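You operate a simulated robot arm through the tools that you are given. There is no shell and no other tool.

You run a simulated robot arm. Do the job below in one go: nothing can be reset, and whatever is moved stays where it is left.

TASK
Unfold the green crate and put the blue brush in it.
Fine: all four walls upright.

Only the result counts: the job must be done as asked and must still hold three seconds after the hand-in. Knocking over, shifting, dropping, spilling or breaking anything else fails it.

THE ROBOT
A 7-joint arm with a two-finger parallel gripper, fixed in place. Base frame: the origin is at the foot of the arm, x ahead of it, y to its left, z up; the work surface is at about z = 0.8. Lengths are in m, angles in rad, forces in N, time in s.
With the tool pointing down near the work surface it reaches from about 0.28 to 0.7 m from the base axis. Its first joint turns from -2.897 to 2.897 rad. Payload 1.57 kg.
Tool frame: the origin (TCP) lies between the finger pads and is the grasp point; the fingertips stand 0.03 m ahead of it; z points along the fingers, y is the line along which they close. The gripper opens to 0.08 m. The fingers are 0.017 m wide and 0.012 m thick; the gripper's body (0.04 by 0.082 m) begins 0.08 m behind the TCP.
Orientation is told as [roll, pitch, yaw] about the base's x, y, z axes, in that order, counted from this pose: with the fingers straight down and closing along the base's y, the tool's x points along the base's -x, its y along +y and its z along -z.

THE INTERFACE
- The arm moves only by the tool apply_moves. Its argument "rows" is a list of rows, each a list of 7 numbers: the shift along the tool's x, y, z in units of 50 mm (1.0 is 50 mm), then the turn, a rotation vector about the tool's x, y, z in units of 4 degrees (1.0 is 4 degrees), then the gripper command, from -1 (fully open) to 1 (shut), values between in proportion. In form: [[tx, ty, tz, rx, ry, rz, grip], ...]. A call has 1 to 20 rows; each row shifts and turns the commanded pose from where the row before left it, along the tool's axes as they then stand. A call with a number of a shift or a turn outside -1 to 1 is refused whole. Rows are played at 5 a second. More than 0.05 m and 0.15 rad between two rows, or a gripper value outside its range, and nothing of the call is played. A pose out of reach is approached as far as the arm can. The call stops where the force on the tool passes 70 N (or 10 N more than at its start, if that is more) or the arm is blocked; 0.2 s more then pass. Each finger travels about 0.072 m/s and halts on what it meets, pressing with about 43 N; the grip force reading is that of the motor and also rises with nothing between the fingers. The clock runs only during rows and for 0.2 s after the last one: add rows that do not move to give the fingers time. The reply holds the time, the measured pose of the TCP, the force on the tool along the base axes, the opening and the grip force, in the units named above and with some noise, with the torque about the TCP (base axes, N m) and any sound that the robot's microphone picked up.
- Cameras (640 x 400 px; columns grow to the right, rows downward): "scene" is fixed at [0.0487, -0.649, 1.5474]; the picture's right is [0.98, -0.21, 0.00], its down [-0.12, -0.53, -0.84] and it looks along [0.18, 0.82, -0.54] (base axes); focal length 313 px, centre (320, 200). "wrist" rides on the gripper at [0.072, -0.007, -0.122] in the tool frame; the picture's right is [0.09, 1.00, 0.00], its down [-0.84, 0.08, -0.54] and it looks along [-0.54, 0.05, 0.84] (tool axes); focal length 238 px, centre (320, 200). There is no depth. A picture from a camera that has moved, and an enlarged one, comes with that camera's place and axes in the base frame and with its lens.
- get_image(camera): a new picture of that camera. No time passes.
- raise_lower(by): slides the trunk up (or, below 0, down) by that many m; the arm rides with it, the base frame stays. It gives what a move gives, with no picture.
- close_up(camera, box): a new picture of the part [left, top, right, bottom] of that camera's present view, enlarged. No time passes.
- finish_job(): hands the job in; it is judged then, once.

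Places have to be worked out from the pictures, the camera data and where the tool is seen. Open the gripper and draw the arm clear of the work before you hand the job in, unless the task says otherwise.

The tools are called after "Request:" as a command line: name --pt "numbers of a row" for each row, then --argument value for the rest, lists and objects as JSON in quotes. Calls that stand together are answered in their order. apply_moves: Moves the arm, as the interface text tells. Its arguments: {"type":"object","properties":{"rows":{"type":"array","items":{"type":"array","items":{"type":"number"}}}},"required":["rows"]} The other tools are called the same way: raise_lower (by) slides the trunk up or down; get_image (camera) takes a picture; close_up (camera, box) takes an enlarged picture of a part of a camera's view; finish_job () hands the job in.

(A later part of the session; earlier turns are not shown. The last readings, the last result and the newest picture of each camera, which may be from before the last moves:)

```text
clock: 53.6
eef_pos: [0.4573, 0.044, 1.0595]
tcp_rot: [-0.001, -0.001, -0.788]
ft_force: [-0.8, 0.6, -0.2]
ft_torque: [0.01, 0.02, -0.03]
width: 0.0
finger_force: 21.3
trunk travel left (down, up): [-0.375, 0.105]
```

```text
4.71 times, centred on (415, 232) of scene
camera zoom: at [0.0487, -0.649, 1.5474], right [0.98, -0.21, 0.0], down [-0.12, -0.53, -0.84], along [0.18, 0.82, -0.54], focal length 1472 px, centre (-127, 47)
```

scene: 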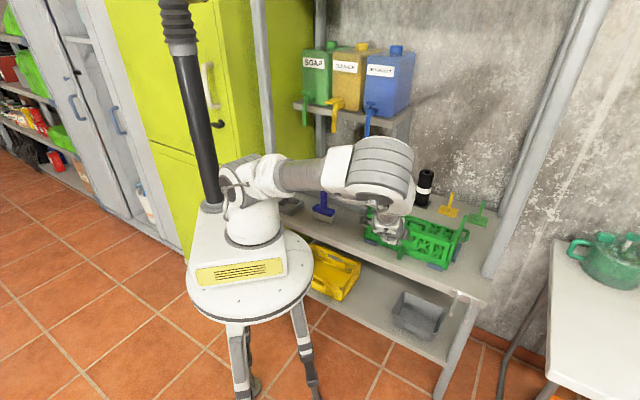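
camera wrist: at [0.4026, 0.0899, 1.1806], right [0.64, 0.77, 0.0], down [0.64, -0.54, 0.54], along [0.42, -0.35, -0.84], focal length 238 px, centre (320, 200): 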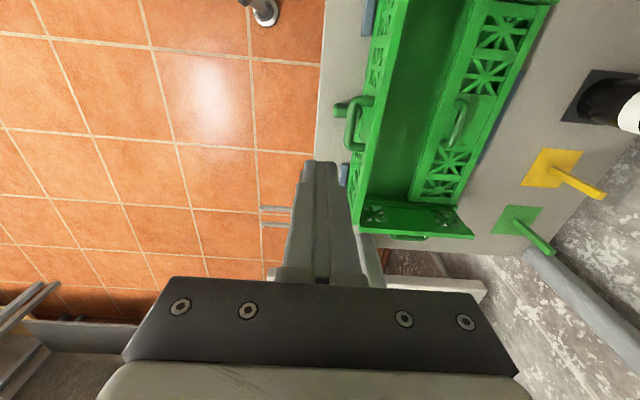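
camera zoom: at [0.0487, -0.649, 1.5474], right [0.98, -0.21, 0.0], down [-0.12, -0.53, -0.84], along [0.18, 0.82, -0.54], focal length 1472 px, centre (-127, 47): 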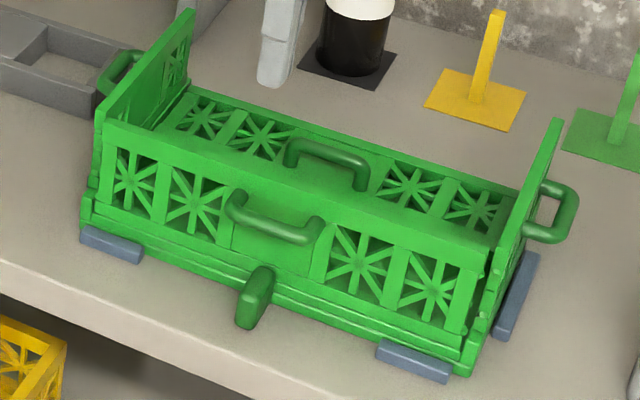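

The near wall stands near vertical. Now to the far long wall's handle, estimated at (0.593, 0.173, 0.857).

Request:
apply_moves --pt "-0.02 0.93 0 0 0 0 0" --pt "-0.02 0.93 0 0 0 0 0" --pt "-0.02 0.93 0 0 0 0 0" --pt "-0.02 0.93 0 0 0 0 0" --pt "0 0 0.8 0 0 0 0" --pt "0 0 0.8 0 0 0 0" --pt "0 0 0.8 0 0 0 0" --pt "0 0 0.4 0 0 0 0" --pt "0 0 0 0 0 0 0"

Request:
get_image --camera "wrist"

Request:
close_up --camera "scene" --box '[355, 190, 475, 275]'

```text
clock: 55.6
eef_pos: [0.5931, 0.1718, 0.9185]
tcp_rot: [0.0, -0.001, -0.788]
ft_force: [-0.5, 0.4, -0.6]
ft_torque: [-0.01, 0.02, -0.01]
width: 0.0401
finger_force: 0.0
trunk travel left (down, up): [-0.375, 0.105]
```

```text
taken
camera wrist: at [0.5384, 0.2186, 1.0391], right [0.64, 0.77, 0.0], down [0.64, -0.54, 0.54], along [0.42, -0.35, -0.84], focal length 238 px, centre (320, 200)
```

wrist: 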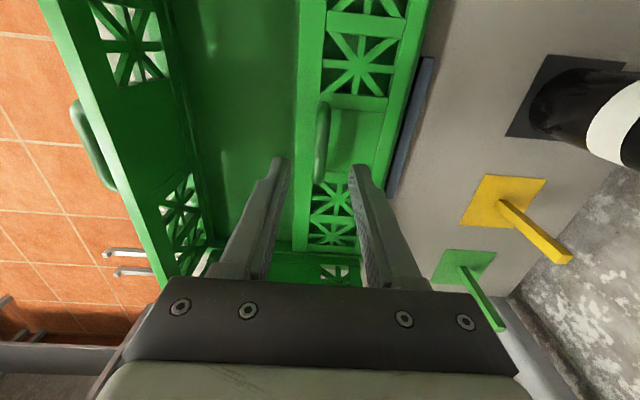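

```text
4.71 times, centred on (415, 232) of scene
camera zoom: at [0.0487, -0.649, 1.5474], right [0.98, -0.21, 0.0], down [-0.12, -0.53, -0.84], along [0.18, 0.82, -0.54], focal length 1472 px, centre (-127, 47)
```

zoom: 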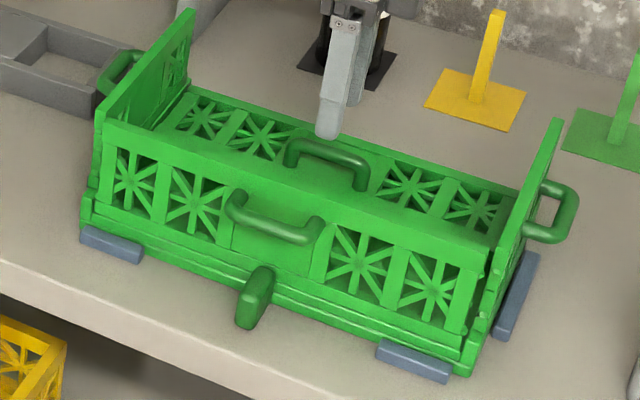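

Bar centred between the fingers. I descend with a 9 mm along-bar correction and grip.

Request:
apply_moves --pt "0.18 0 0.4 0 0 0 0" --pt "0 0 0.4 0 0 0 0" --pt "0 0 0 0 0 0 0" --pt "0 0 0 0 0 0 1" --pt "0 0 0 0 0 0 1" --pt "0 0 0 0 0 0 1"

Request:
get_image --camera "wrist"

```text
clock: 57.0
eef_pos: [0.5885, 0.1796, 0.8788]
tcp_rot: [0.0, -0.001, -0.789]
ft_force: [-0.4, -0.1, 1.6]
ft_torque: [-0.09, -0.02, 0.08]
width: 0.011
finger_force: 28.5
trunk travel left (down, up): [-0.375, 0.105]
```

```text
taken
camera wrist: at [0.5339, 0.2259, 0.9997], right [0.64, 0.77, 0.0], down [0.64, -0.54, 0.54], along [0.42, -0.35, -0.84], focal length 238 px, centre (320, 200)
```

wrist: 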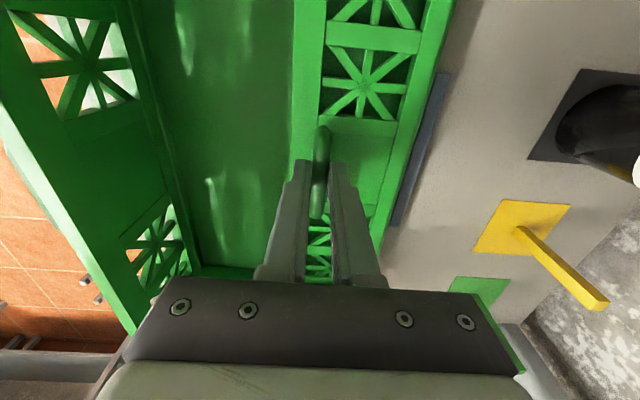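

Held. I lift the far wall with little tilt (reach), to about 50°.

Request:
apply_moves --pt "0 0.12 -0.194 0.5 0 0 1" --pt "0 0.144 -0.176 0.5 0 0 1" --pt "0 0.17 -0.16 0.5 0 0 1" --pt "0 0.191 -0.135 0.5 0 0 1" --pt "0 0.205 -0.108 0.5 0 0 1"

Request:
close_up --camera "scene" --box '[355, 180, 475, 275]'

Request:
get_image --camera "wrist"

```text
clock: 58.2
eef_pos: [0.6189, 0.2094, 0.9137]
tcp_rot: [-0.176, -0.001, -0.788]
ft_force: [0.1, -0.2, 0.3]
ft_torque: [0.19, 0.23, 0.0]
width: 0.0112
finger_force: 29.1
trunk travel left (down, up): [-0.375, 0.105]
```

```text
4.21 times, centred on (415, 228) of scene
camera zoom: at [0.0487, -0.649, 1.5474], right [0.98, -0.21, 0.0], down [-0.12, -0.53, -0.84], along [0.18, 0.82, -0.54], focal length 1317 px, centre (-80, 84)
```

zoom: 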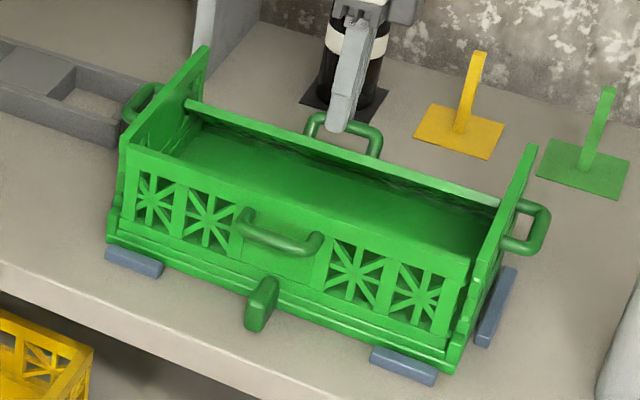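

```text
taken
camera wrist: at [0.5778, 0.2718, 1.035], right [0.63, 0.76, -0.17], down [0.71, -0.47, 0.52], along [0.31, -0.45, -0.84], focal length 238 px, centre (320, 200)
```

wrist: 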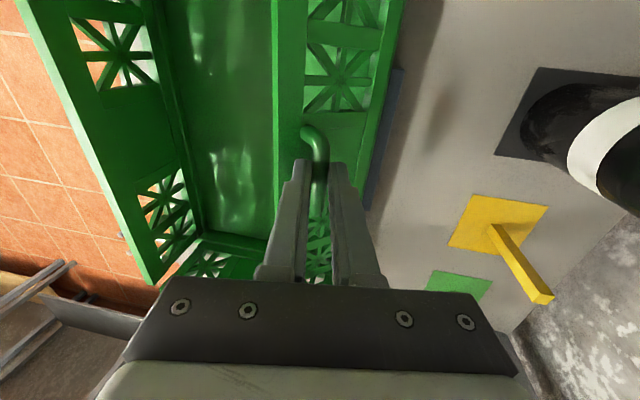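

Force is nearly zero. One more step to about 60°, then I'll release and finish from inside.

Request:
apply_moves --pt "0 0.221 -0.082 0.25 0 0 1" --pt "0 0 0 0 0 0 1"

Request:
close_up --camera "scene" --box '[355, 180, 475, 275]'

```text
clock: 58.8
eef_pos: [0.6253, 0.2175, 0.9178]
tcp_rot: [-0.191, -0.002, -0.789]
ft_force: [-2.0, 1.1, 2.1]
ft_torque: [0.03, 0.06, 0.02]
width: 0.0112
finger_force: 29.0
trunk travel left (down, up): [-0.375, 0.105]
```

```text
4.21 times, centred on (415, 228) of scene
camera zoom: at [0.0487, -0.649, 1.5474], right [0.98, -0.21, 0.0], down [-0.12, -0.53, -0.84], along [0.18, 0.82, -0.54], focal length 1317 px, centre (-80, 84)
```

zoom: 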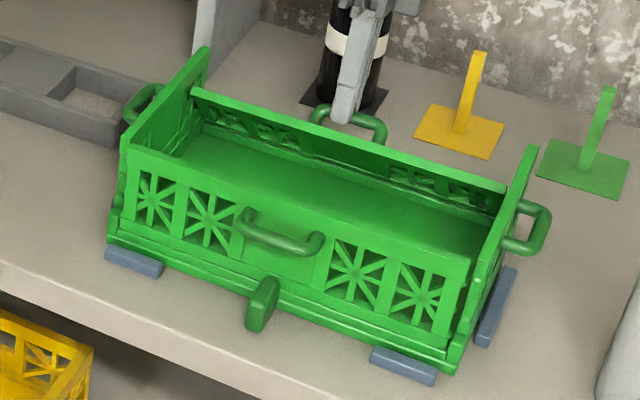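

Still negligible force at about 60°. One more 10° step stays within reach.

Request:
apply_moves --pt "0 0.108 -0.024 0 0 0 1" --pt "0 0.108 -0.024 0 0 0 1"

Request:
close_up --camera "scene" --box '[355, 180, 475, 275]'

Request:
get_image --camera "wrist"

```text
clock: 59.4
eef_pos: [0.6332, 0.226, 0.9187]
tcp_rot: [-0.189, -0.004, -0.789]
ft_force: [-1.3, -0.3, 8.7]
ft_torque: [0.06, 0.2, 0.01]
width: 0.0115
finger_force: 28.7
trunk travel left (down, up): [-0.375, 0.105]
```

```text
4.21 times, centred on (415, 228) of scene
camera zoom: at [0.0487, -0.649, 1.5474], right [0.98, -0.21, 0.0], down [-0.12, -0.53, -0.84], along [0.18, 0.82, -0.54], focal length 1317 px, centre (-80, 84)
```

zoom: 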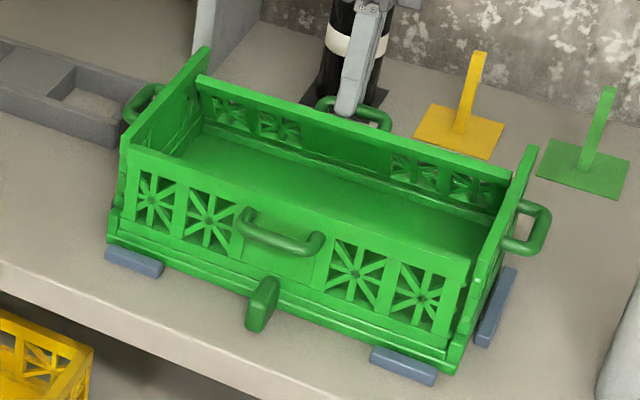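

```text
taken
camera wrist: at [0.5947, 0.2879, 1.0392], right [0.63, 0.75, -0.19], down [0.72, -0.47, 0.52], along [0.3, -0.46, -0.83], focal length 238 px, centre (320, 200)
```

wrist: 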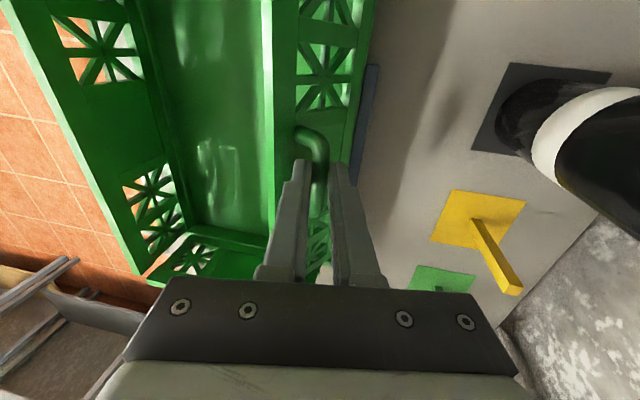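

The far wall is at about 72° and holding low force. I release gently and back straight out, then reposition inside for the final push.

Request:
apply_moves --pt "0 0.06 0 0 0 0 0.7" --pt "0 0.06 0 0 0 0 0.4" --pt "0 0 0 0 0 0 0.4" --pt "0 0 -0.5 0 0 0 0.4" --pt "0 0 -0.8 0 0 0 0.4" --pt "0 0 -0.8 -0.9 0 0 0.4" --pt "0 0 -0.4 -0.9 0 0 0.4" --pt "0 0 0 -0.9 0 0 1" --pt "0 0 0 0 0 0 1"

Request:
close_up --camera "scene" --box '[355, 180, 475, 275]'

Request:
get_image --camera "wrist"

```text
clock: 61.4
eef_pos: [0.6448, 0.2438, 1.04]
tcp_rot: [-0.001, 0.0, -0.789]
ft_force: [0.0, 0.2, -0.3]
ft_torque: [-0.04, 0.02, -0.01]
width: 0.0001
finger_force: 21.1
out of reach, approached as far as the arm can: row 5
trunk travel left (down, up): [-0.375, 0.105]
```

```text
4.21 times, centred on (415, 228) of scene
camera zoom: at [0.0487, -0.649, 1.5474], right [0.98, -0.21, 0.0], down [-0.12, -0.53, -0.84], along [0.18, 0.82, -0.54], focal length 1317 px, centre (-80, 84)
```

zoom: 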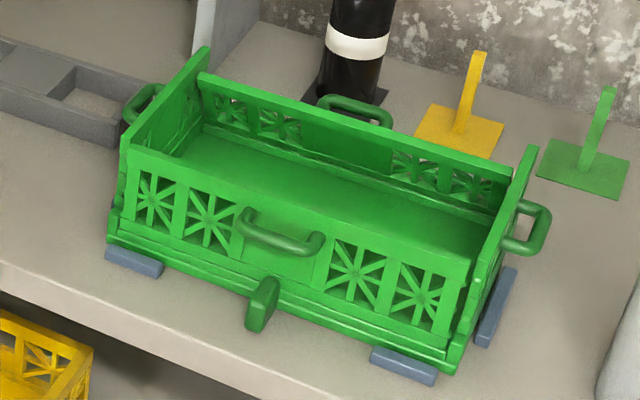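

```text
taken
camera wrist: at [0.5899, 0.2892, 1.1607], right [0.64, 0.77, 0.0], down [0.65, -0.54, 0.54], along [0.41, -0.35, -0.84], focal length 238 px, centre (320, 200)
```

wrist: 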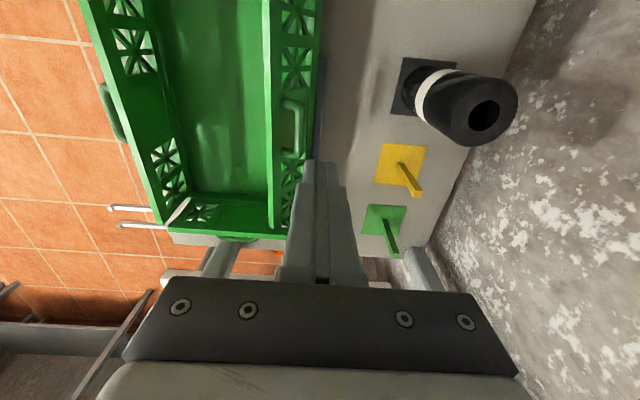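

All walls are holding. I come inside the crate at mid-length with closed fingers, tips at about z 0.875, and push the far wall outward.

Request:
apply_moves --pt "-0.07 -0.88 0 0 0 0 1" --pt "-0.06 -0.88 0 0 0 0 1" --pt "0 0 0.9 0 0 0 1" --pt "0 0 0.9 0 0 0 1" --pt "0 0 0.9 0 0 0 1" --pt "0 0.3 0 0 0 0 1" --pt "0 0.2 0 0 0 0 1" --pt "0 0 0 0 0 0 1"

Request:
close_up --camera "scene" --box '[355, 180, 475, 275]'

Request:
get_image --camera "wrist"

```text
clock: 63.2
eef_pos: [0.6051, 0.1938, 0.9052]
tcp_rot: [-0.003, -0.001, -0.789]
ft_force: [0.6, 1.0, -0.8]
ft_torque: [-0.02, -0.01, -0.01]
width: 0.0
finger_force: 21.4
trunk travel left (down, up): [-0.375, 0.105]
```

```text
4.21 times, centred on (415, 228) of scene
camera zoom: at [0.0487, -0.649, 1.5474], right [0.98, -0.21, 0.0], down [-0.12, -0.53, -0.84], along [0.18, 0.82, -0.54], focal length 1317 px, centre (-80, 84)
```

zoom: 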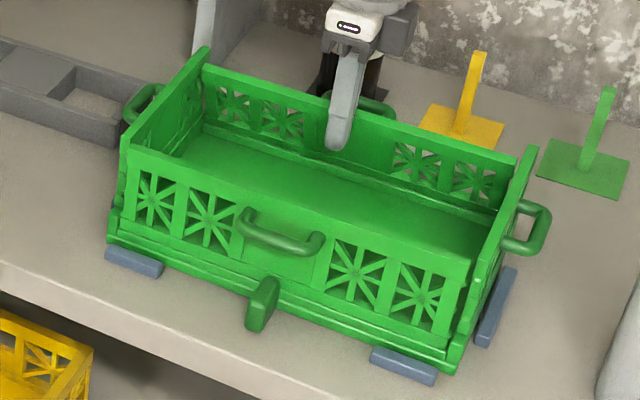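

```text
taken
camera wrist: at [0.5524, 0.2407, 1.0264], right [0.64, 0.77, 0.0], down [0.65, -0.54, 0.54], along [0.41, -0.35, -0.84], focal length 238 px, centre (320, 200)
```

wrist: 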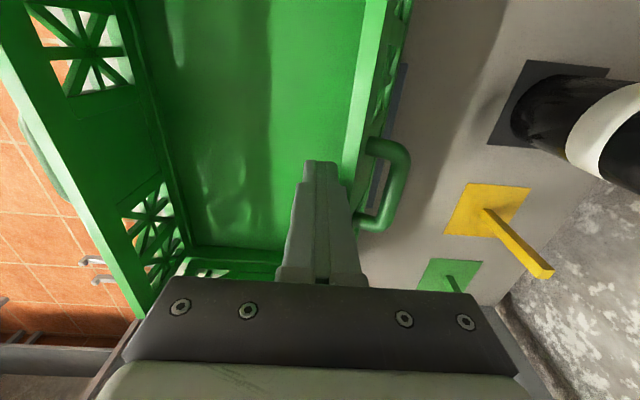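

The far wall moved to about 82°. I push on in small steps.

Request:
apply_moves --pt "0 0.1 0 0 0 0 1" --pt "0 0.08 0 0 0 0 1" --pt "0 0 0 0 0 0 1"

Request:
close_up --camera "scene" --box '[355, 180, 475, 275]'

Request:
close_up --camera "scene" --box '[430, 205, 478, 245]'

```text
clock: 64.0
eef_pos: [0.6135, 0.2001, 0.904]
tcp_rot: [-0.005, 0.0, -0.788]
ft_force: [0.5, -1.0, 0.7]
ft_torque: [0.01, 0.02, 0.04]
width: 0.0001
finger_force: 21.8
trunk travel left (down, up): [-0.375, 0.105]
```

```text
4.21 times, centred on (415, 228) of scene
camera zoom: at [0.0487, -0.649, 1.5474], right [0.98, -0.21, 0.0], down [-0.12, -0.53, -0.84], along [0.18, 0.82, -0.54], focal length 1317 px, centre (-80, 84)
```

zoom: 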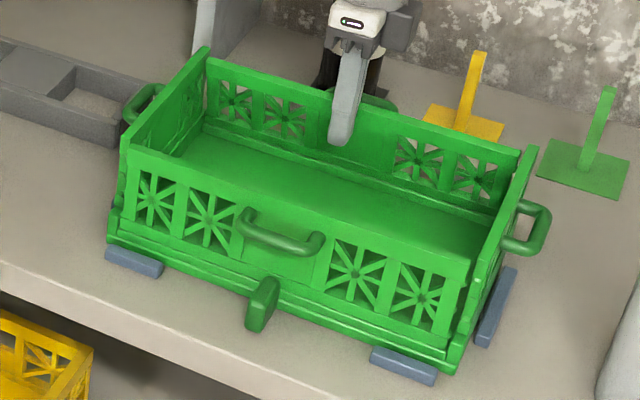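

```text
10.00 times, centred on (454, 225) of scene
camera zoom: at [0.0487, -0.649, 1.5474], right [0.98, -0.21, 0.0], down [-0.12, -0.53, -0.84], along [0.18, 0.82, -0.54], focal length 3128 px, centre (-1020, -50)
```

zoom: 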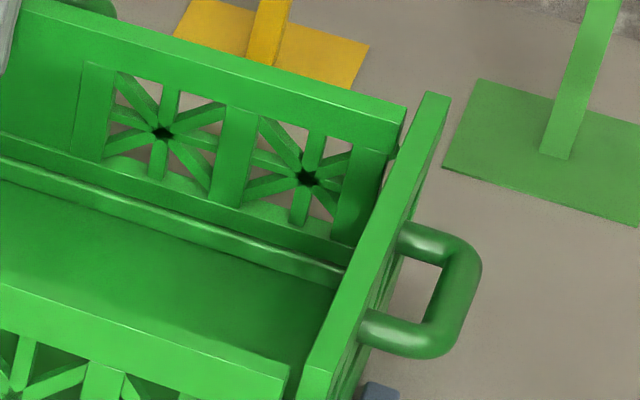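

Nearly there; I keep pushing a few mm until a stop force shows.

Request:
apply_moves --pt "0 0.08 0 0 0 0 1" --pt "0 0.06 0 0 0 0 1" --pt "0 0 0 0 0 0 1"

Request:
close_up --camera "scene" --box '[430, 205, 478, 245]'

Request:
close_up --camera "scene" --box '[355, 180, 475, 275]'

```text
clock: 64.8
eef_pos: [0.6175, 0.2051, 0.9037]
tcp_rot: [-0.004, 0.0, -0.791]
ft_force: [-0.7, -0.1, 0.3]
ft_torque: [0.0, 0.0, -0.02]
width: 0.0
finger_force: 21.0
trunk travel left (down, up): [-0.375, 0.105]
```

```text
10.00 times, centred on (454, 225) of scene
camera zoom: at [0.0487, -0.649, 1.5474], right [0.98, -0.21, 0.0], down [-0.12, -0.53, -0.84], along [0.18, 0.82, -0.54], focal length 3128 px, centre (-1020, -50)
```

zoom: 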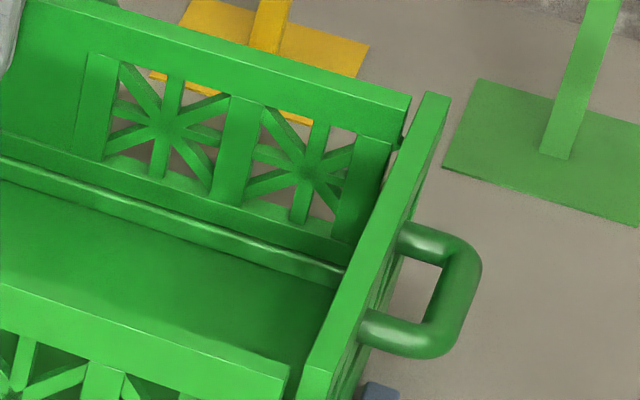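

```text
4.21 times, centred on (415, 228) of scene
camera zoom: at [0.0487, -0.649, 1.5474], right [0.98, -0.21, 0.0], down [-0.12, -0.53, -0.84], along [0.18, 0.82, -0.54], focal length 1317 px, centre (-80, 84)
```

zoom: 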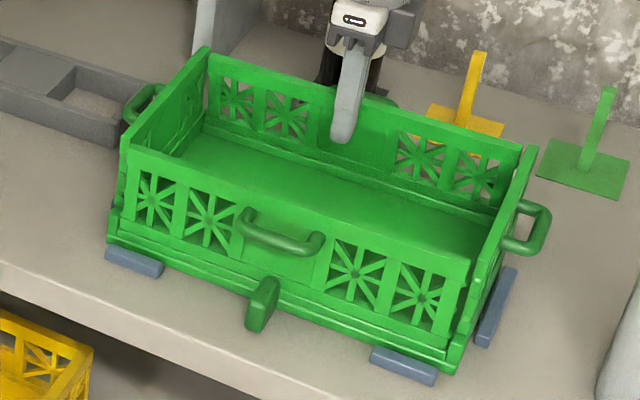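

No stop force yet; a further 5 mm in steps.

Request:
apply_moves --pt "0 0.05 0 0 0 0 1" --pt "0 0.05 0 0 0 0 1" --pt "0 0 0 0 0 0 1"

Request:
close_up --camera "scene" --box '[430, 205, 478, 245]'

Request:
get_image --camera "wrist"

```text
clock: 65.6
eef_pos: [0.621, 0.2093, 0.9018]
tcp_rot: [-0.003, -0.003, -0.789]
ft_force: [0.1, 0.2, -0.6]
ft_torque: [-0.03, -0.01, -0.01]
width: 0.0001
finger_force: 21.0
trunk travel left (down, up): [-0.375, 0.105]
```

```text
10.00 times, centred on (454, 225) of scene
camera zoom: at [0.0487, -0.649, 1.5474], right [0.98, -0.21, 0.0], down [-0.12, -0.53, -0.84], along [0.18, 0.82, -0.54], focal length 3128 px, centre (-1020, -50)
```

zoom: 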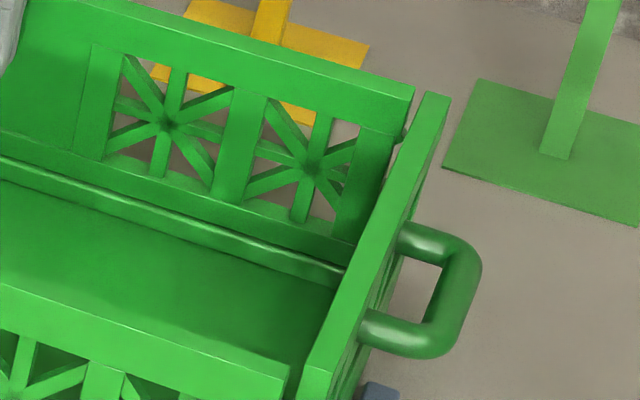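

```text
taken
camera wrist: at [0.5669, 0.2556, 1.0245], right [0.64, 0.77, 0.0], down [0.65, -0.54, 0.54], along [0.41, -0.35, -0.84], focal length 238 px, centre (320, 200)
```

wrist: 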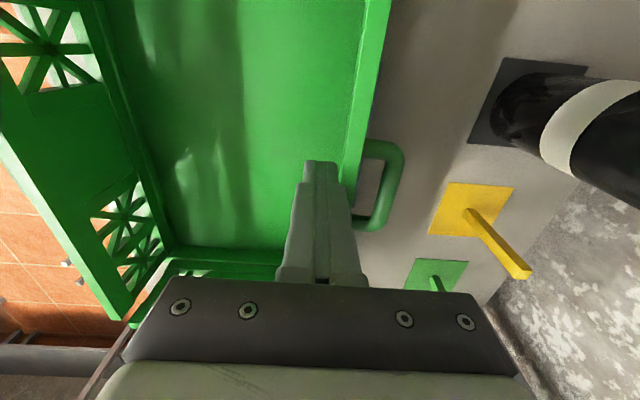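

Still no stop. I nudge 4 mm further while reading force.

Request:
apply_moves --pt "0 0.05 0 0 0 0 1" --pt "0 0.03 0 0 0 0 1" --pt "0 0 0 0 0 0 1"

Request:
close_up --camera "scene" --box '[430, 205, 478, 245]'

```text
clock: 66.4
eef_pos: [0.6243, 0.212, 0.9035]
tcp_rot: [-0.002, 0.0, -0.789]
ft_force: [-0.1, -0.1, -0.1]
ft_torque: [-0.01, 0.01, 0.0]
width: 0.0
finger_force: 21.2
trunk travel left (down, up): [-0.375, 0.105]
```

```text
10.00 times, centred on (454, 225) of scene
camera zoom: at [0.0487, -0.649, 1.5474], right [0.98, -0.21, 0.0], down [-0.12, -0.53, -0.84], along [0.18, 0.82, -0.54], focal length 3128 px, centre (-1020, -50)
```

zoom: 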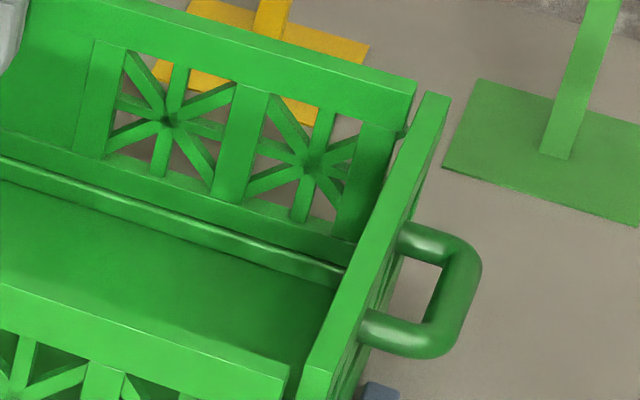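

I need an end-on look to judge both long walls' angles. I withdraw inward, rise and back off toward the other short side.

Request:
apply_moves --pt "0 -0.4 0 0 0 0 1" --pt "0 -0.5 -0.5 0 0 0 1" --pt "0 -0.5 -0.8 0 0 0 1" --pt "0 0 -0.9 0 0 0 1" --pt "0 0 -0.8 0 0 0 1" --pt "0.8 0 0 0 0 0 1" --pt "0.8 0 0 0 0 0 1" --pt "0 0 0 0 0 0 1"

Request:
get_image --camera "wrist"

Request:
get_image --camera "scene"

Request:
close_up --camera "scene" --box '[355, 180, 475, 275]'

```text
clock: 68.2
eef_pos: [0.5177, 0.2189, 1.0507]
tcp_rot: [-0.004, -0.001, -0.789]
ft_force: [-1.0, 1.1, -0.1]
ft_torque: [0.03, -0.02, 0.02]
width: 0.0
finger_force: 20.7
trunk travel left (down, up): [-0.375, 0.105]
```

```text
taken
camera wrist: at [0.462, 0.2666, 1.1729], right [0.64, 0.77, 0.0], down [0.65, -0.54, 0.54], along [0.41, -0.35, -0.84], focal length 238 px, centre (320, 200)
```

wrist: 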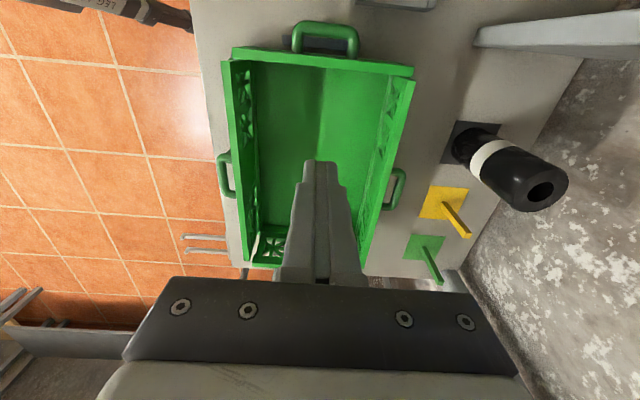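

```text
taken
```

scene: 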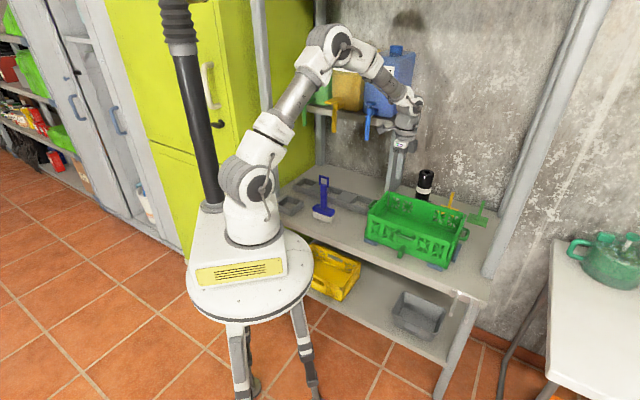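

```text
4.21 times, centred on (415, 228) of scene
camera zoom: at [0.0487, -0.649, 1.5474], right [0.98, -0.21, 0.0], down [-0.12, -0.53, -0.84], along [0.18, 0.82, -0.54], focal length 1317 px, centre (-80, 84)
```

zoom: 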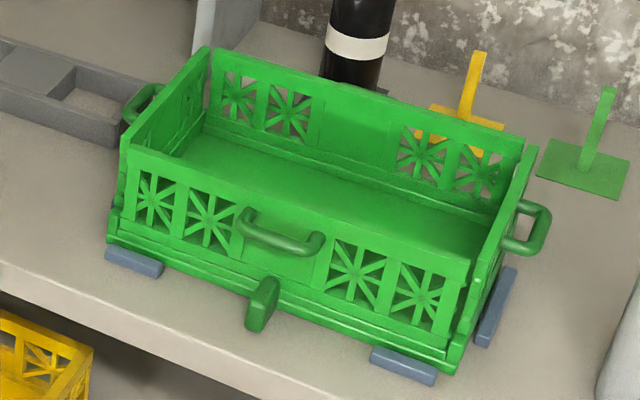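

The crate is open with all four walls up. I enlarge the top view to check each wall's verticality.

Request:
close_up --camera "wrist" --box '[200, 10, 440, 160]'

Request:
close_up --camera "wrist" --box '[200, 150, 440, 290]'

Request:
close_up --camera "scene" --box '[430, 210, 474, 280]'

Request:
close_up --camera "scene" --box '[362, 185, 410, 250]'

```text
2.67 times, centred on (320, 85) of wrist
camera zoom: at [0.462, 0.2666, 1.1729], right [0.64, 0.77, 0.0], down [0.65, -0.54, 0.54], along [0.41, -0.35, -0.84], focal length 636 px, centre (320, 507)
```

zoom: 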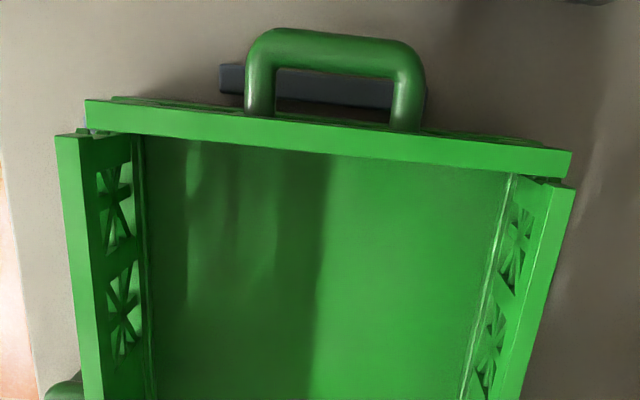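

```text
2.67 times, centred on (320, 220) of wrist
camera zoom: at [0.462, 0.2666, 1.1729], right [0.64, 0.77, 0.0], down [0.65, -0.54, 0.54], along [0.41, -0.35, -0.84], focal length 636 px, centre (320, 147)
```

zoom: 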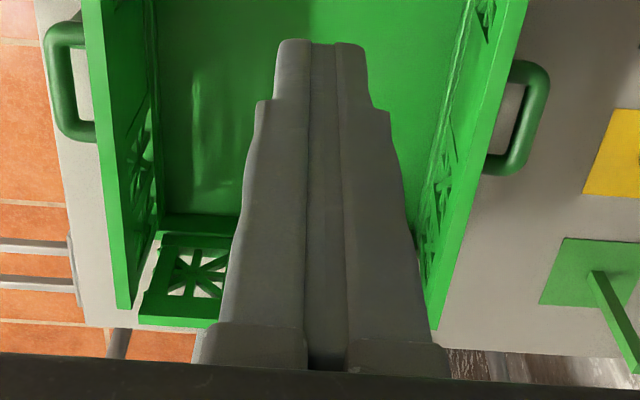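

```text
5.71 times, centred on (452, 245) of scene
camera zoom: at [0.0487, -0.649, 1.5474], right [0.98, -0.21, 0.0], down [-0.12, -0.53, -0.84], along [0.18, 0.82, -0.54], focal length 1787 px, centre (-434, -57)
```

zoom: 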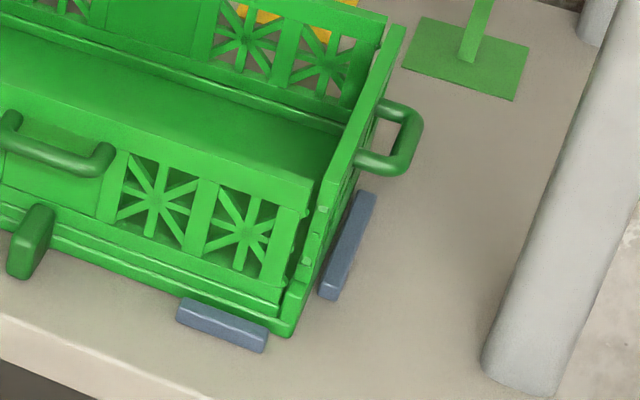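

```text
6.15 times, centred on (386, 218) of scene
camera zoom: at [0.0487, -0.649, 1.5474], right [0.98, -0.21, 0.0], down [-0.12, -0.53, -0.84], along [0.18, 0.82, -0.54], focal length 1925 px, centre (-86, 92)
```

zoom: 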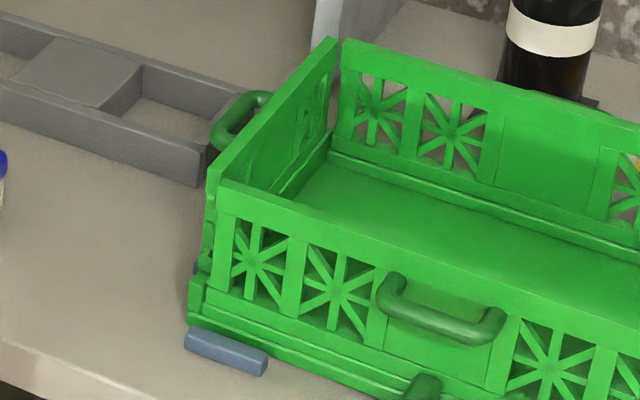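

By projection both long walls look upright within a few degrees, leaning slightly inward if anything. I go back inside to press the far wall to its stop, then the near one.

Request:
apply_moves --pt "-0.8 0 0 0 0 0 1" --pt "-0.8 0 0 0 0 0 1" --pt "0 0 0.95 0 0 0 1" --pt "0 0 0.95 0 0 0 1" --pt "0 0 0.95 0 0 0 1" --pt "0 0.7 0 0 0 0 1" --pt "0 0.7 0 0 0 0 1" --pt "0 0.06 0 0 0 0 1" --pt "0 0.06 0 0 0 0 1" --pt "0 0 0 0 0 0 1"

Request:
close_up --camera "scene" --box '[355, 180, 475, 275]'

Request:
get_image --camera "wrist"

```text
clock: 70.4
eef_pos: [0.6269, 0.216, 0.9123]
tcp_rot: [-0.003, 0.001, -0.79]
ft_force: [-0.5, -0.2, -0.2]
ft_torque: [-0.02, -0.02, 0.0]
width: 0.0002
finger_force: 21.2
trunk travel left (down, up): [-0.375, 0.105]
```

```text
4.21 times, centred on (415, 228) of scene
camera zoom: at [0.0487, -0.649, 1.5474], right [0.98, -0.21, 0.0], down [-0.12, -0.53, -0.84], along [0.18, 0.82, -0.54], focal length 1317 px, centre (-80, 84)
```

zoom: 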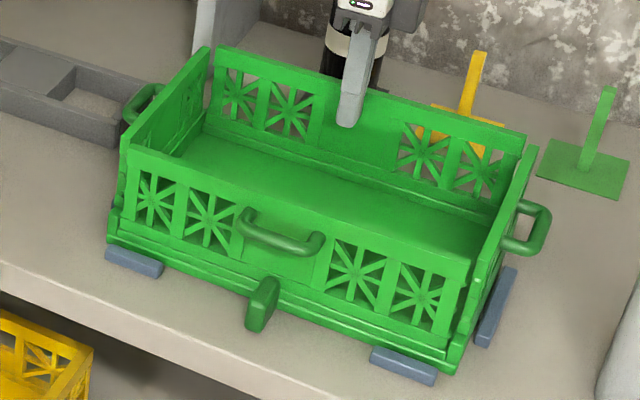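

```text
taken
camera wrist: at [0.5731, 0.2617, 1.0337], right [0.64, 0.77, 0.0], down [0.65, -0.54, 0.54], along [0.41, -0.35, -0.84], focal length 238 px, centre (320, 200)
```

wrist: 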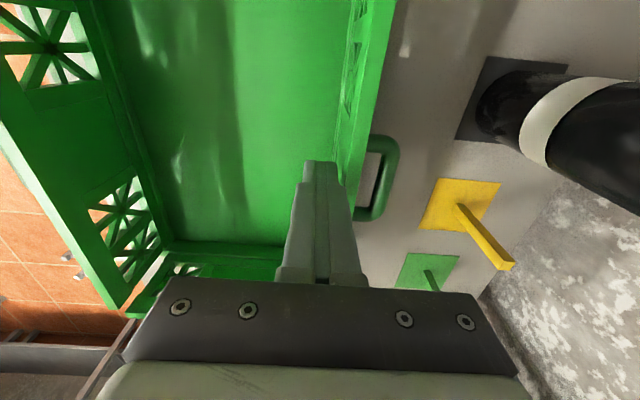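

The far wall still follows with no resistance. I continue in 3 mm steps.

Request:
apply_moves --pt "0 0.06 0 0 0 0 1" --pt "0 0.06 0 0 0 0 1" --pt "0 0 0 0 0 0 1"

Request:
close_up --camera "scene" --box '[355, 180, 475, 275]'

Request:
close_up --camera "wrist" --box '[240, 0, 440, 240]'

```text
clock: 71.2
eef_pos: [0.6318, 0.2191, 0.9115]
tcp_rot: [-0.005, 0.0, -0.79]
ft_force: [-5.6, -5.5, -0.6]
ft_torque: [-0.14, 0.18, 0.02]
width: 0.0001
finger_force: 21.4
trunk travel left (down, up): [-0.375, 0.105]
```

```text
4.21 times, centred on (415, 228) of scene
camera zoom: at [0.0487, -0.649, 1.5474], right [0.98, -0.21, 0.0], down [-0.12, -0.53, -0.84], along [0.18, 0.82, -0.54], focal length 1317 px, centre (-80, 84)
```

zoom: 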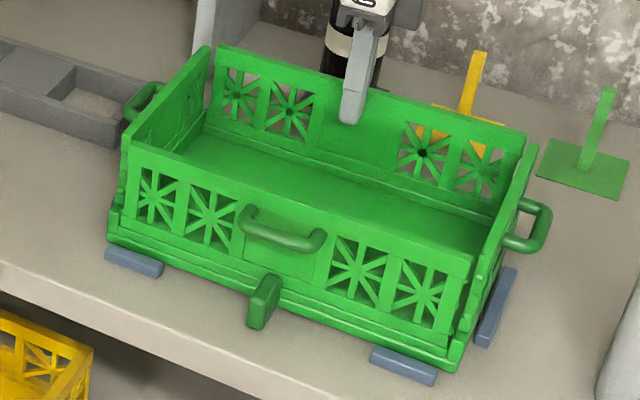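

```text
1.67 times, centred on (340, 120) of wrist
camera zoom: at [0.5776, 0.2654, 1.0336], right [0.64, 0.77, -0.01], down [0.65, -0.54, 0.54], along [0.41, -0.35, -0.84], focal length 397 px, centre (287, 333)
```

zoom: 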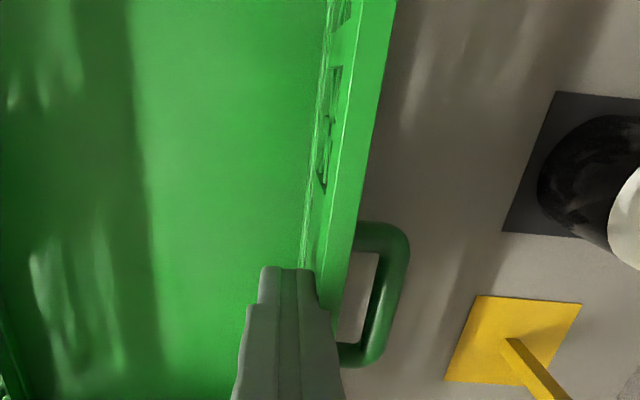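

A stop force of about 8 N is reached: the far wall is fully up. Now I move across inside and press the near wall to its stop.

Request:
apply_moves --pt "0 -0.8 0 0 0 0 1" --pt "0 -0.9 0 0 0 0 1" --pt "0 -0.9 0 0 0 0 1" --pt "0 -0.2 0 0 0 0 1" --pt "0 -0.2 0 0 0 0 1" --pt "0 0 0 0 0 0 1"

Request:
close_up --camera "scene" --box '[355, 180, 475, 275]'

Request:
get_image --camera "wrist"

```text
clock: 72.6
eef_pos: [0.525, 0.1146, 0.9116]
tcp_rot: [-0.005, -0.001, -0.79]
ft_force: [0.2, 0.5, 0.3]
ft_torque: [-0.01, 0.03, 0.02]
width: 0.0
finger_force: 20.5
trunk travel left (down, up): [-0.375, 0.105]
```

```text
4.21 times, centred on (415, 228) of scene
camera zoom: at [0.0487, -0.649, 1.5474], right [0.98, -0.21, 0.0], down [-0.12, -0.53, -0.84], along [0.18, 0.82, -0.54], focal length 1317 px, centre (-80, 84)
```

zoom: 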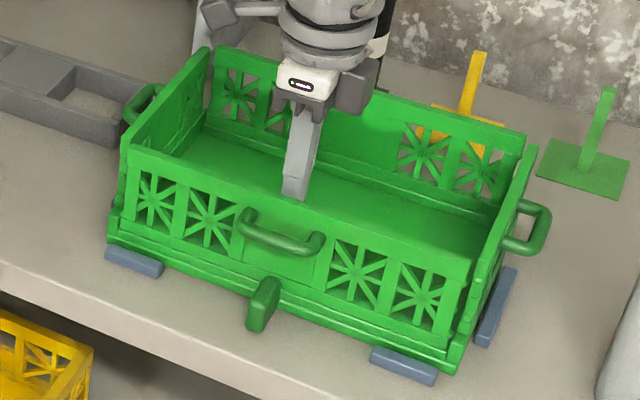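

```text
taken
camera wrist: at [0.4713, 0.1609, 1.0332], right [0.64, 0.77, 0.0], down [0.65, -0.54, 0.54], along [0.41, -0.35, -0.84], focal length 238 px, centre (320, 200)
```

wrist: 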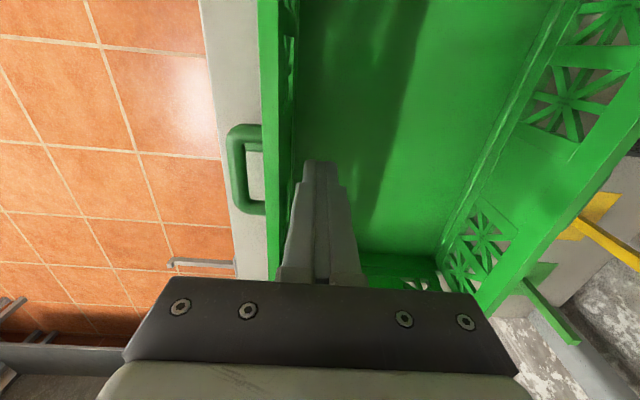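

Fingers are about 1–2 cm from the near wall. I approach it in small steps until contact.

Request:
apply_moves --pt "0 -0.12 0 0 0 0 1" --pt "0 -0.1 0 0 0 0 1" --pt "0 -0.06 0 0 0 0 1" --pt "0 0 0 0 0 0 1"

Request:
close_up --camera "scene" --box '[355, 180, 475, 275]'

Request:
get_image --camera "wrist"

```text
clock: 73.6
eef_pos: [0.5167, 0.1025, 0.9122]
tcp_rot: [-0.003, -0.002, -0.79]
ft_force: [0.4, 1.9, 0.4]
ft_torque: [0.09, 0.0, -0.01]
width: 0.0001
finger_force: 20.7
trunk travel left (down, up): [-0.375, 0.105]
```

```text
4.21 times, centred on (415, 228) of scene
camera zoom: at [0.0487, -0.649, 1.5474], right [0.98, -0.21, 0.0], down [-0.12, -0.53, -0.84], along [0.18, 0.82, -0.54], focal length 1317 px, centre (-80, 84)
```

zoom: 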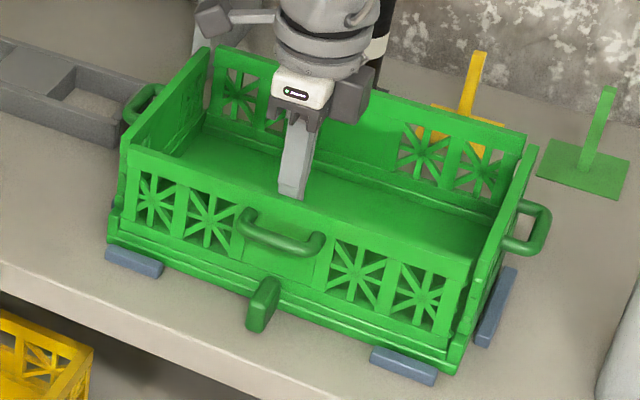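

```text
taken
camera wrist: at [0.4619, 0.15, 1.0339], right [0.64, 0.77, 0.0], down [0.65, -0.54, 0.54], along [0.41, -0.35, -0.84], focal length 238 px, centre (320, 200)
```

wrist: 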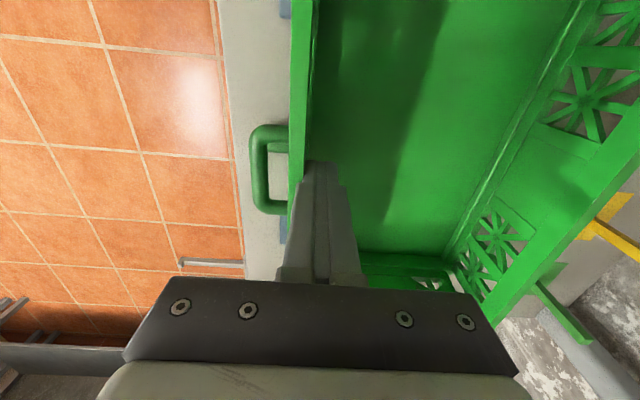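

Just touching (about 2 N). A few mm more to press it to the stop.

Request:
apply_moves --pt "0 -0.06 0 0 0 0 1" --pt "0 -0.06 0 0 0 0 1" --pt "0 0 0 0 0 0 1"

Request:
close_up --camera "scene" --box '[355, 180, 475, 275]'

```text
clock: 74.4
eef_pos: [0.5107, 0.0983, 0.9127]
tcp_rot: [-0.004, 0.0, -0.79]
ft_force: [0.4, 1.1, -0.7]
ft_torque: [0.04, -0.02, -0.04]
width: 0.0
finger_force: 21.6
trunk travel left (down, up): [-0.375, 0.105]
```

```text
4.21 times, centred on (415, 228) of scene
camera zoom: at [0.0487, -0.649, 1.5474], right [0.98, -0.21, 0.0], down [-0.12, -0.53, -0.84], along [0.18, 0.82, -0.54], focal length 1317 px, centre (-80, 84)
```

zoom: 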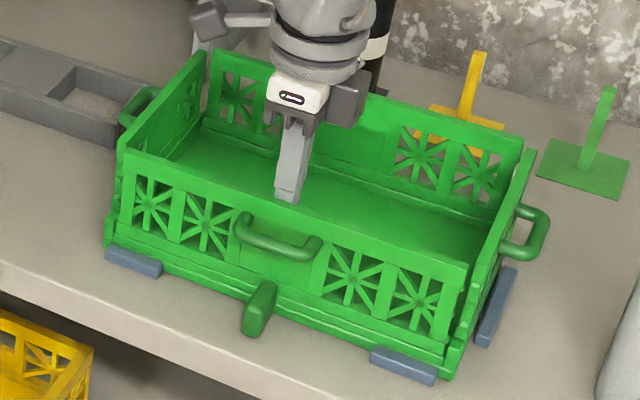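

The whole crate slid a couple of mm with the push, so the near wall is at its stop too. I retreat up and travel to above the brush at about (0.28, 0.34), open.

Request:
apply_moves --pt "0 0.5 0 0 0 0 1" --pt "0 0.5 -0.6 0 0 0 1" --pt "0 0 -0.95 0 0 0 1" --pt "0 0 -0.95 0 0 0 0" --pt "0 0 -0.95 0 0 0 -1" --pt "0 0 -0.5 0 0 0 -1" --pt "0.9 -0.12 0 0 0 0 -1" --pt "0.9 -0.12 0 0 0 0 -1" --pt "0.9 -0.12 0 0 0 0 -1" --pt "0.9 -0.12 0 0 0 0 -1" --pt "0.9 -0.12 0 0 0 0 -1" --pt "0 0 0 0 0 0 -1"

Request:
get_image --camera "wrist"

Request:
get_image --camera "scene"

```text
clock: 77.0
eef_pos: [0.3657, 0.272, 1.1092]
tcp_rot: [-0.002, -0.002, -0.789]
ft_force: [0.0, 0.7, -0.1]
ft_torque: [0.0, 0.0, -0.03]
width: 0.0804
finger_force: 0.2
trunk travel left (down, up): [-0.375, 0.105]
```

```text
taken
camera wrist: at [0.3113, 0.3186, 1.2299], right [0.64, 0.77, 0.0], down [0.65, -0.54, 0.54], along [0.41, -0.35, -0.84], focal length 238 px, centre (320, 200)
```

wrist: 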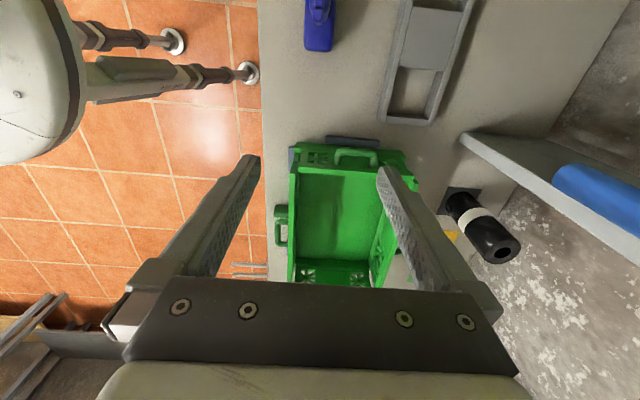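

```text
taken
```

scene: 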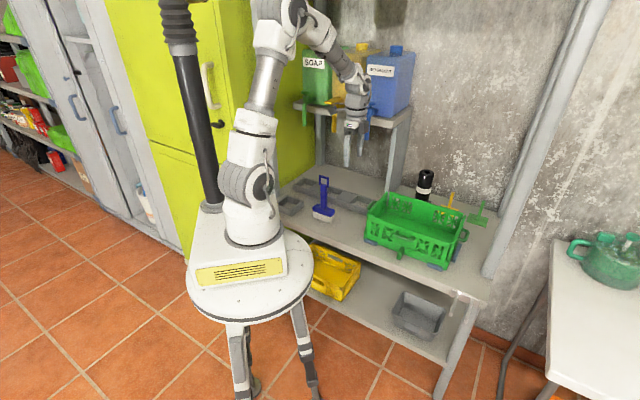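

The brush is ahead under the camera. I move over it at a safe height and view it between the fingers.

Request:
apply_moves --pt "0.9 -0.12 0 0 0 0 -1" --pt "0.9 -0.12 0 0 0 0 -1" --pt "0.2 0 0 0 0 0 -1" --pt "0 0 0 0 0 0 -1"

Request:
get_image --camera "wrist"

Request:
close_up --camera "scene" --box '[270, 100, 398, 240]'

```text
clock: 78.0
eef_pos: [0.2869, 0.3378, 1.1083]
tcp_rot: [-0.003, -0.002, -0.789]
ft_force: [0.3, -0.6, 0.4]
ft_torque: [-0.05, 0.0, -0.05]
width: 0.0799
finger_force: 0.1
trunk travel left (down, up): [-0.375, 0.105]
```

```text
taken
camera wrist: at [0.2325, 0.3838, 1.2302], right [0.64, 0.77, 0.0], down [0.65, -0.54, 0.54], along [0.41, -0.35, -0.84], focal length 238 px, centre (320, 200)
```

wrist: 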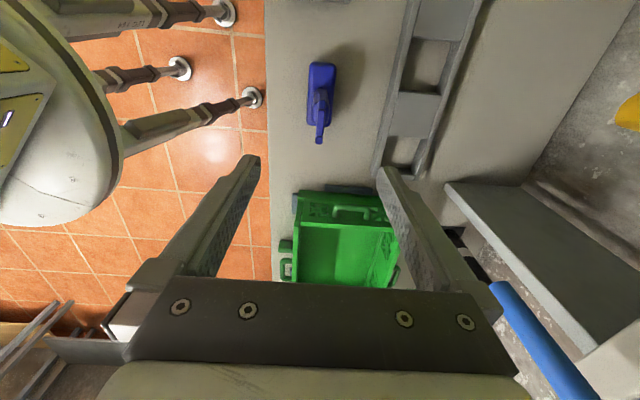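

```text
2.86 times, centred on (334, 170) of scene
camera zoom: at [0.0487, -0.649, 1.5474], right [0.98, -0.21, 0.0], down [-0.12, -0.53, -0.84], along [0.18, 0.82, -0.54], focal length 894 px, centre (280, 286)
```

zoom: 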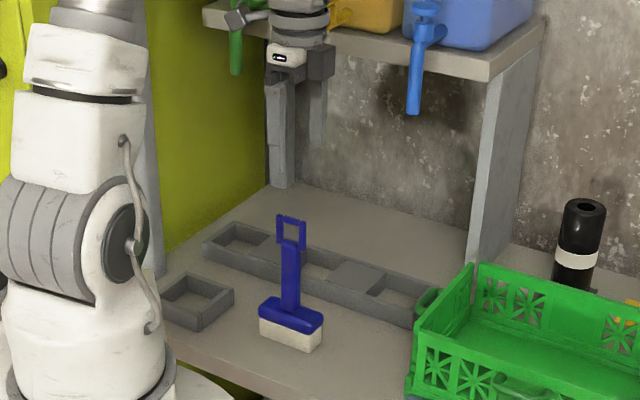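

The loop top is directly below the TCP at about (0.282, 0.340, 1.0–1.03). I lower in stages with the gripper fully open.

Request:
apply_moves --pt "0 0 0.6 0 0 0 -1" --pt "0 0 0.4 0 0 0 -1" --pt "0 0 0 0 0 0 -1"

Request:
get_image --camera "wrist"

Request:
close_up --camera "scene" --box '[270, 120, 366, 240]'

```text
clock: 78.8
eef_pos: [0.2874, 0.336, 1.0596]
tcp_rot: [-0.006, 0.001, -0.788]
ft_force: [1.3, 0.4, 0.3]
ft_torque: [-0.06, 0.0, 0.01]
width: 0.08
finger_force: 0.0
trunk travel left (down, up): [-0.375, 0.105]
```

```text
taken
camera wrist: at [0.2339, 0.3831, 1.1813], right [0.64, 0.77, 0.0], down [0.65, -0.54, 0.54], along [0.41, -0.35, -0.84], focal length 238 px, centre (320, 200)
```

wrist: 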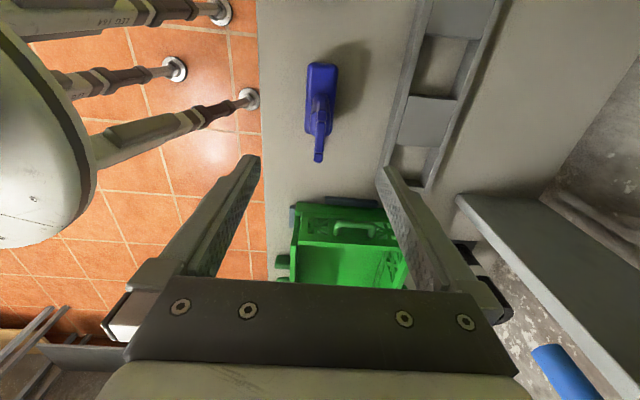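

```text
3.33 times, centred on (318, 180) of scene
camera zoom: at [0.0487, -0.649, 1.5474], right [0.98, -0.21, 0.0], down [-0.12, -0.53, -0.84], along [0.18, 0.82, -0.54], focal length 1043 px, centre (327, 267)
```

zoom: 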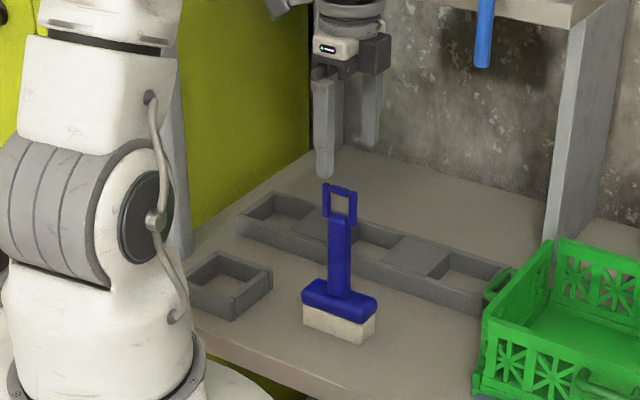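

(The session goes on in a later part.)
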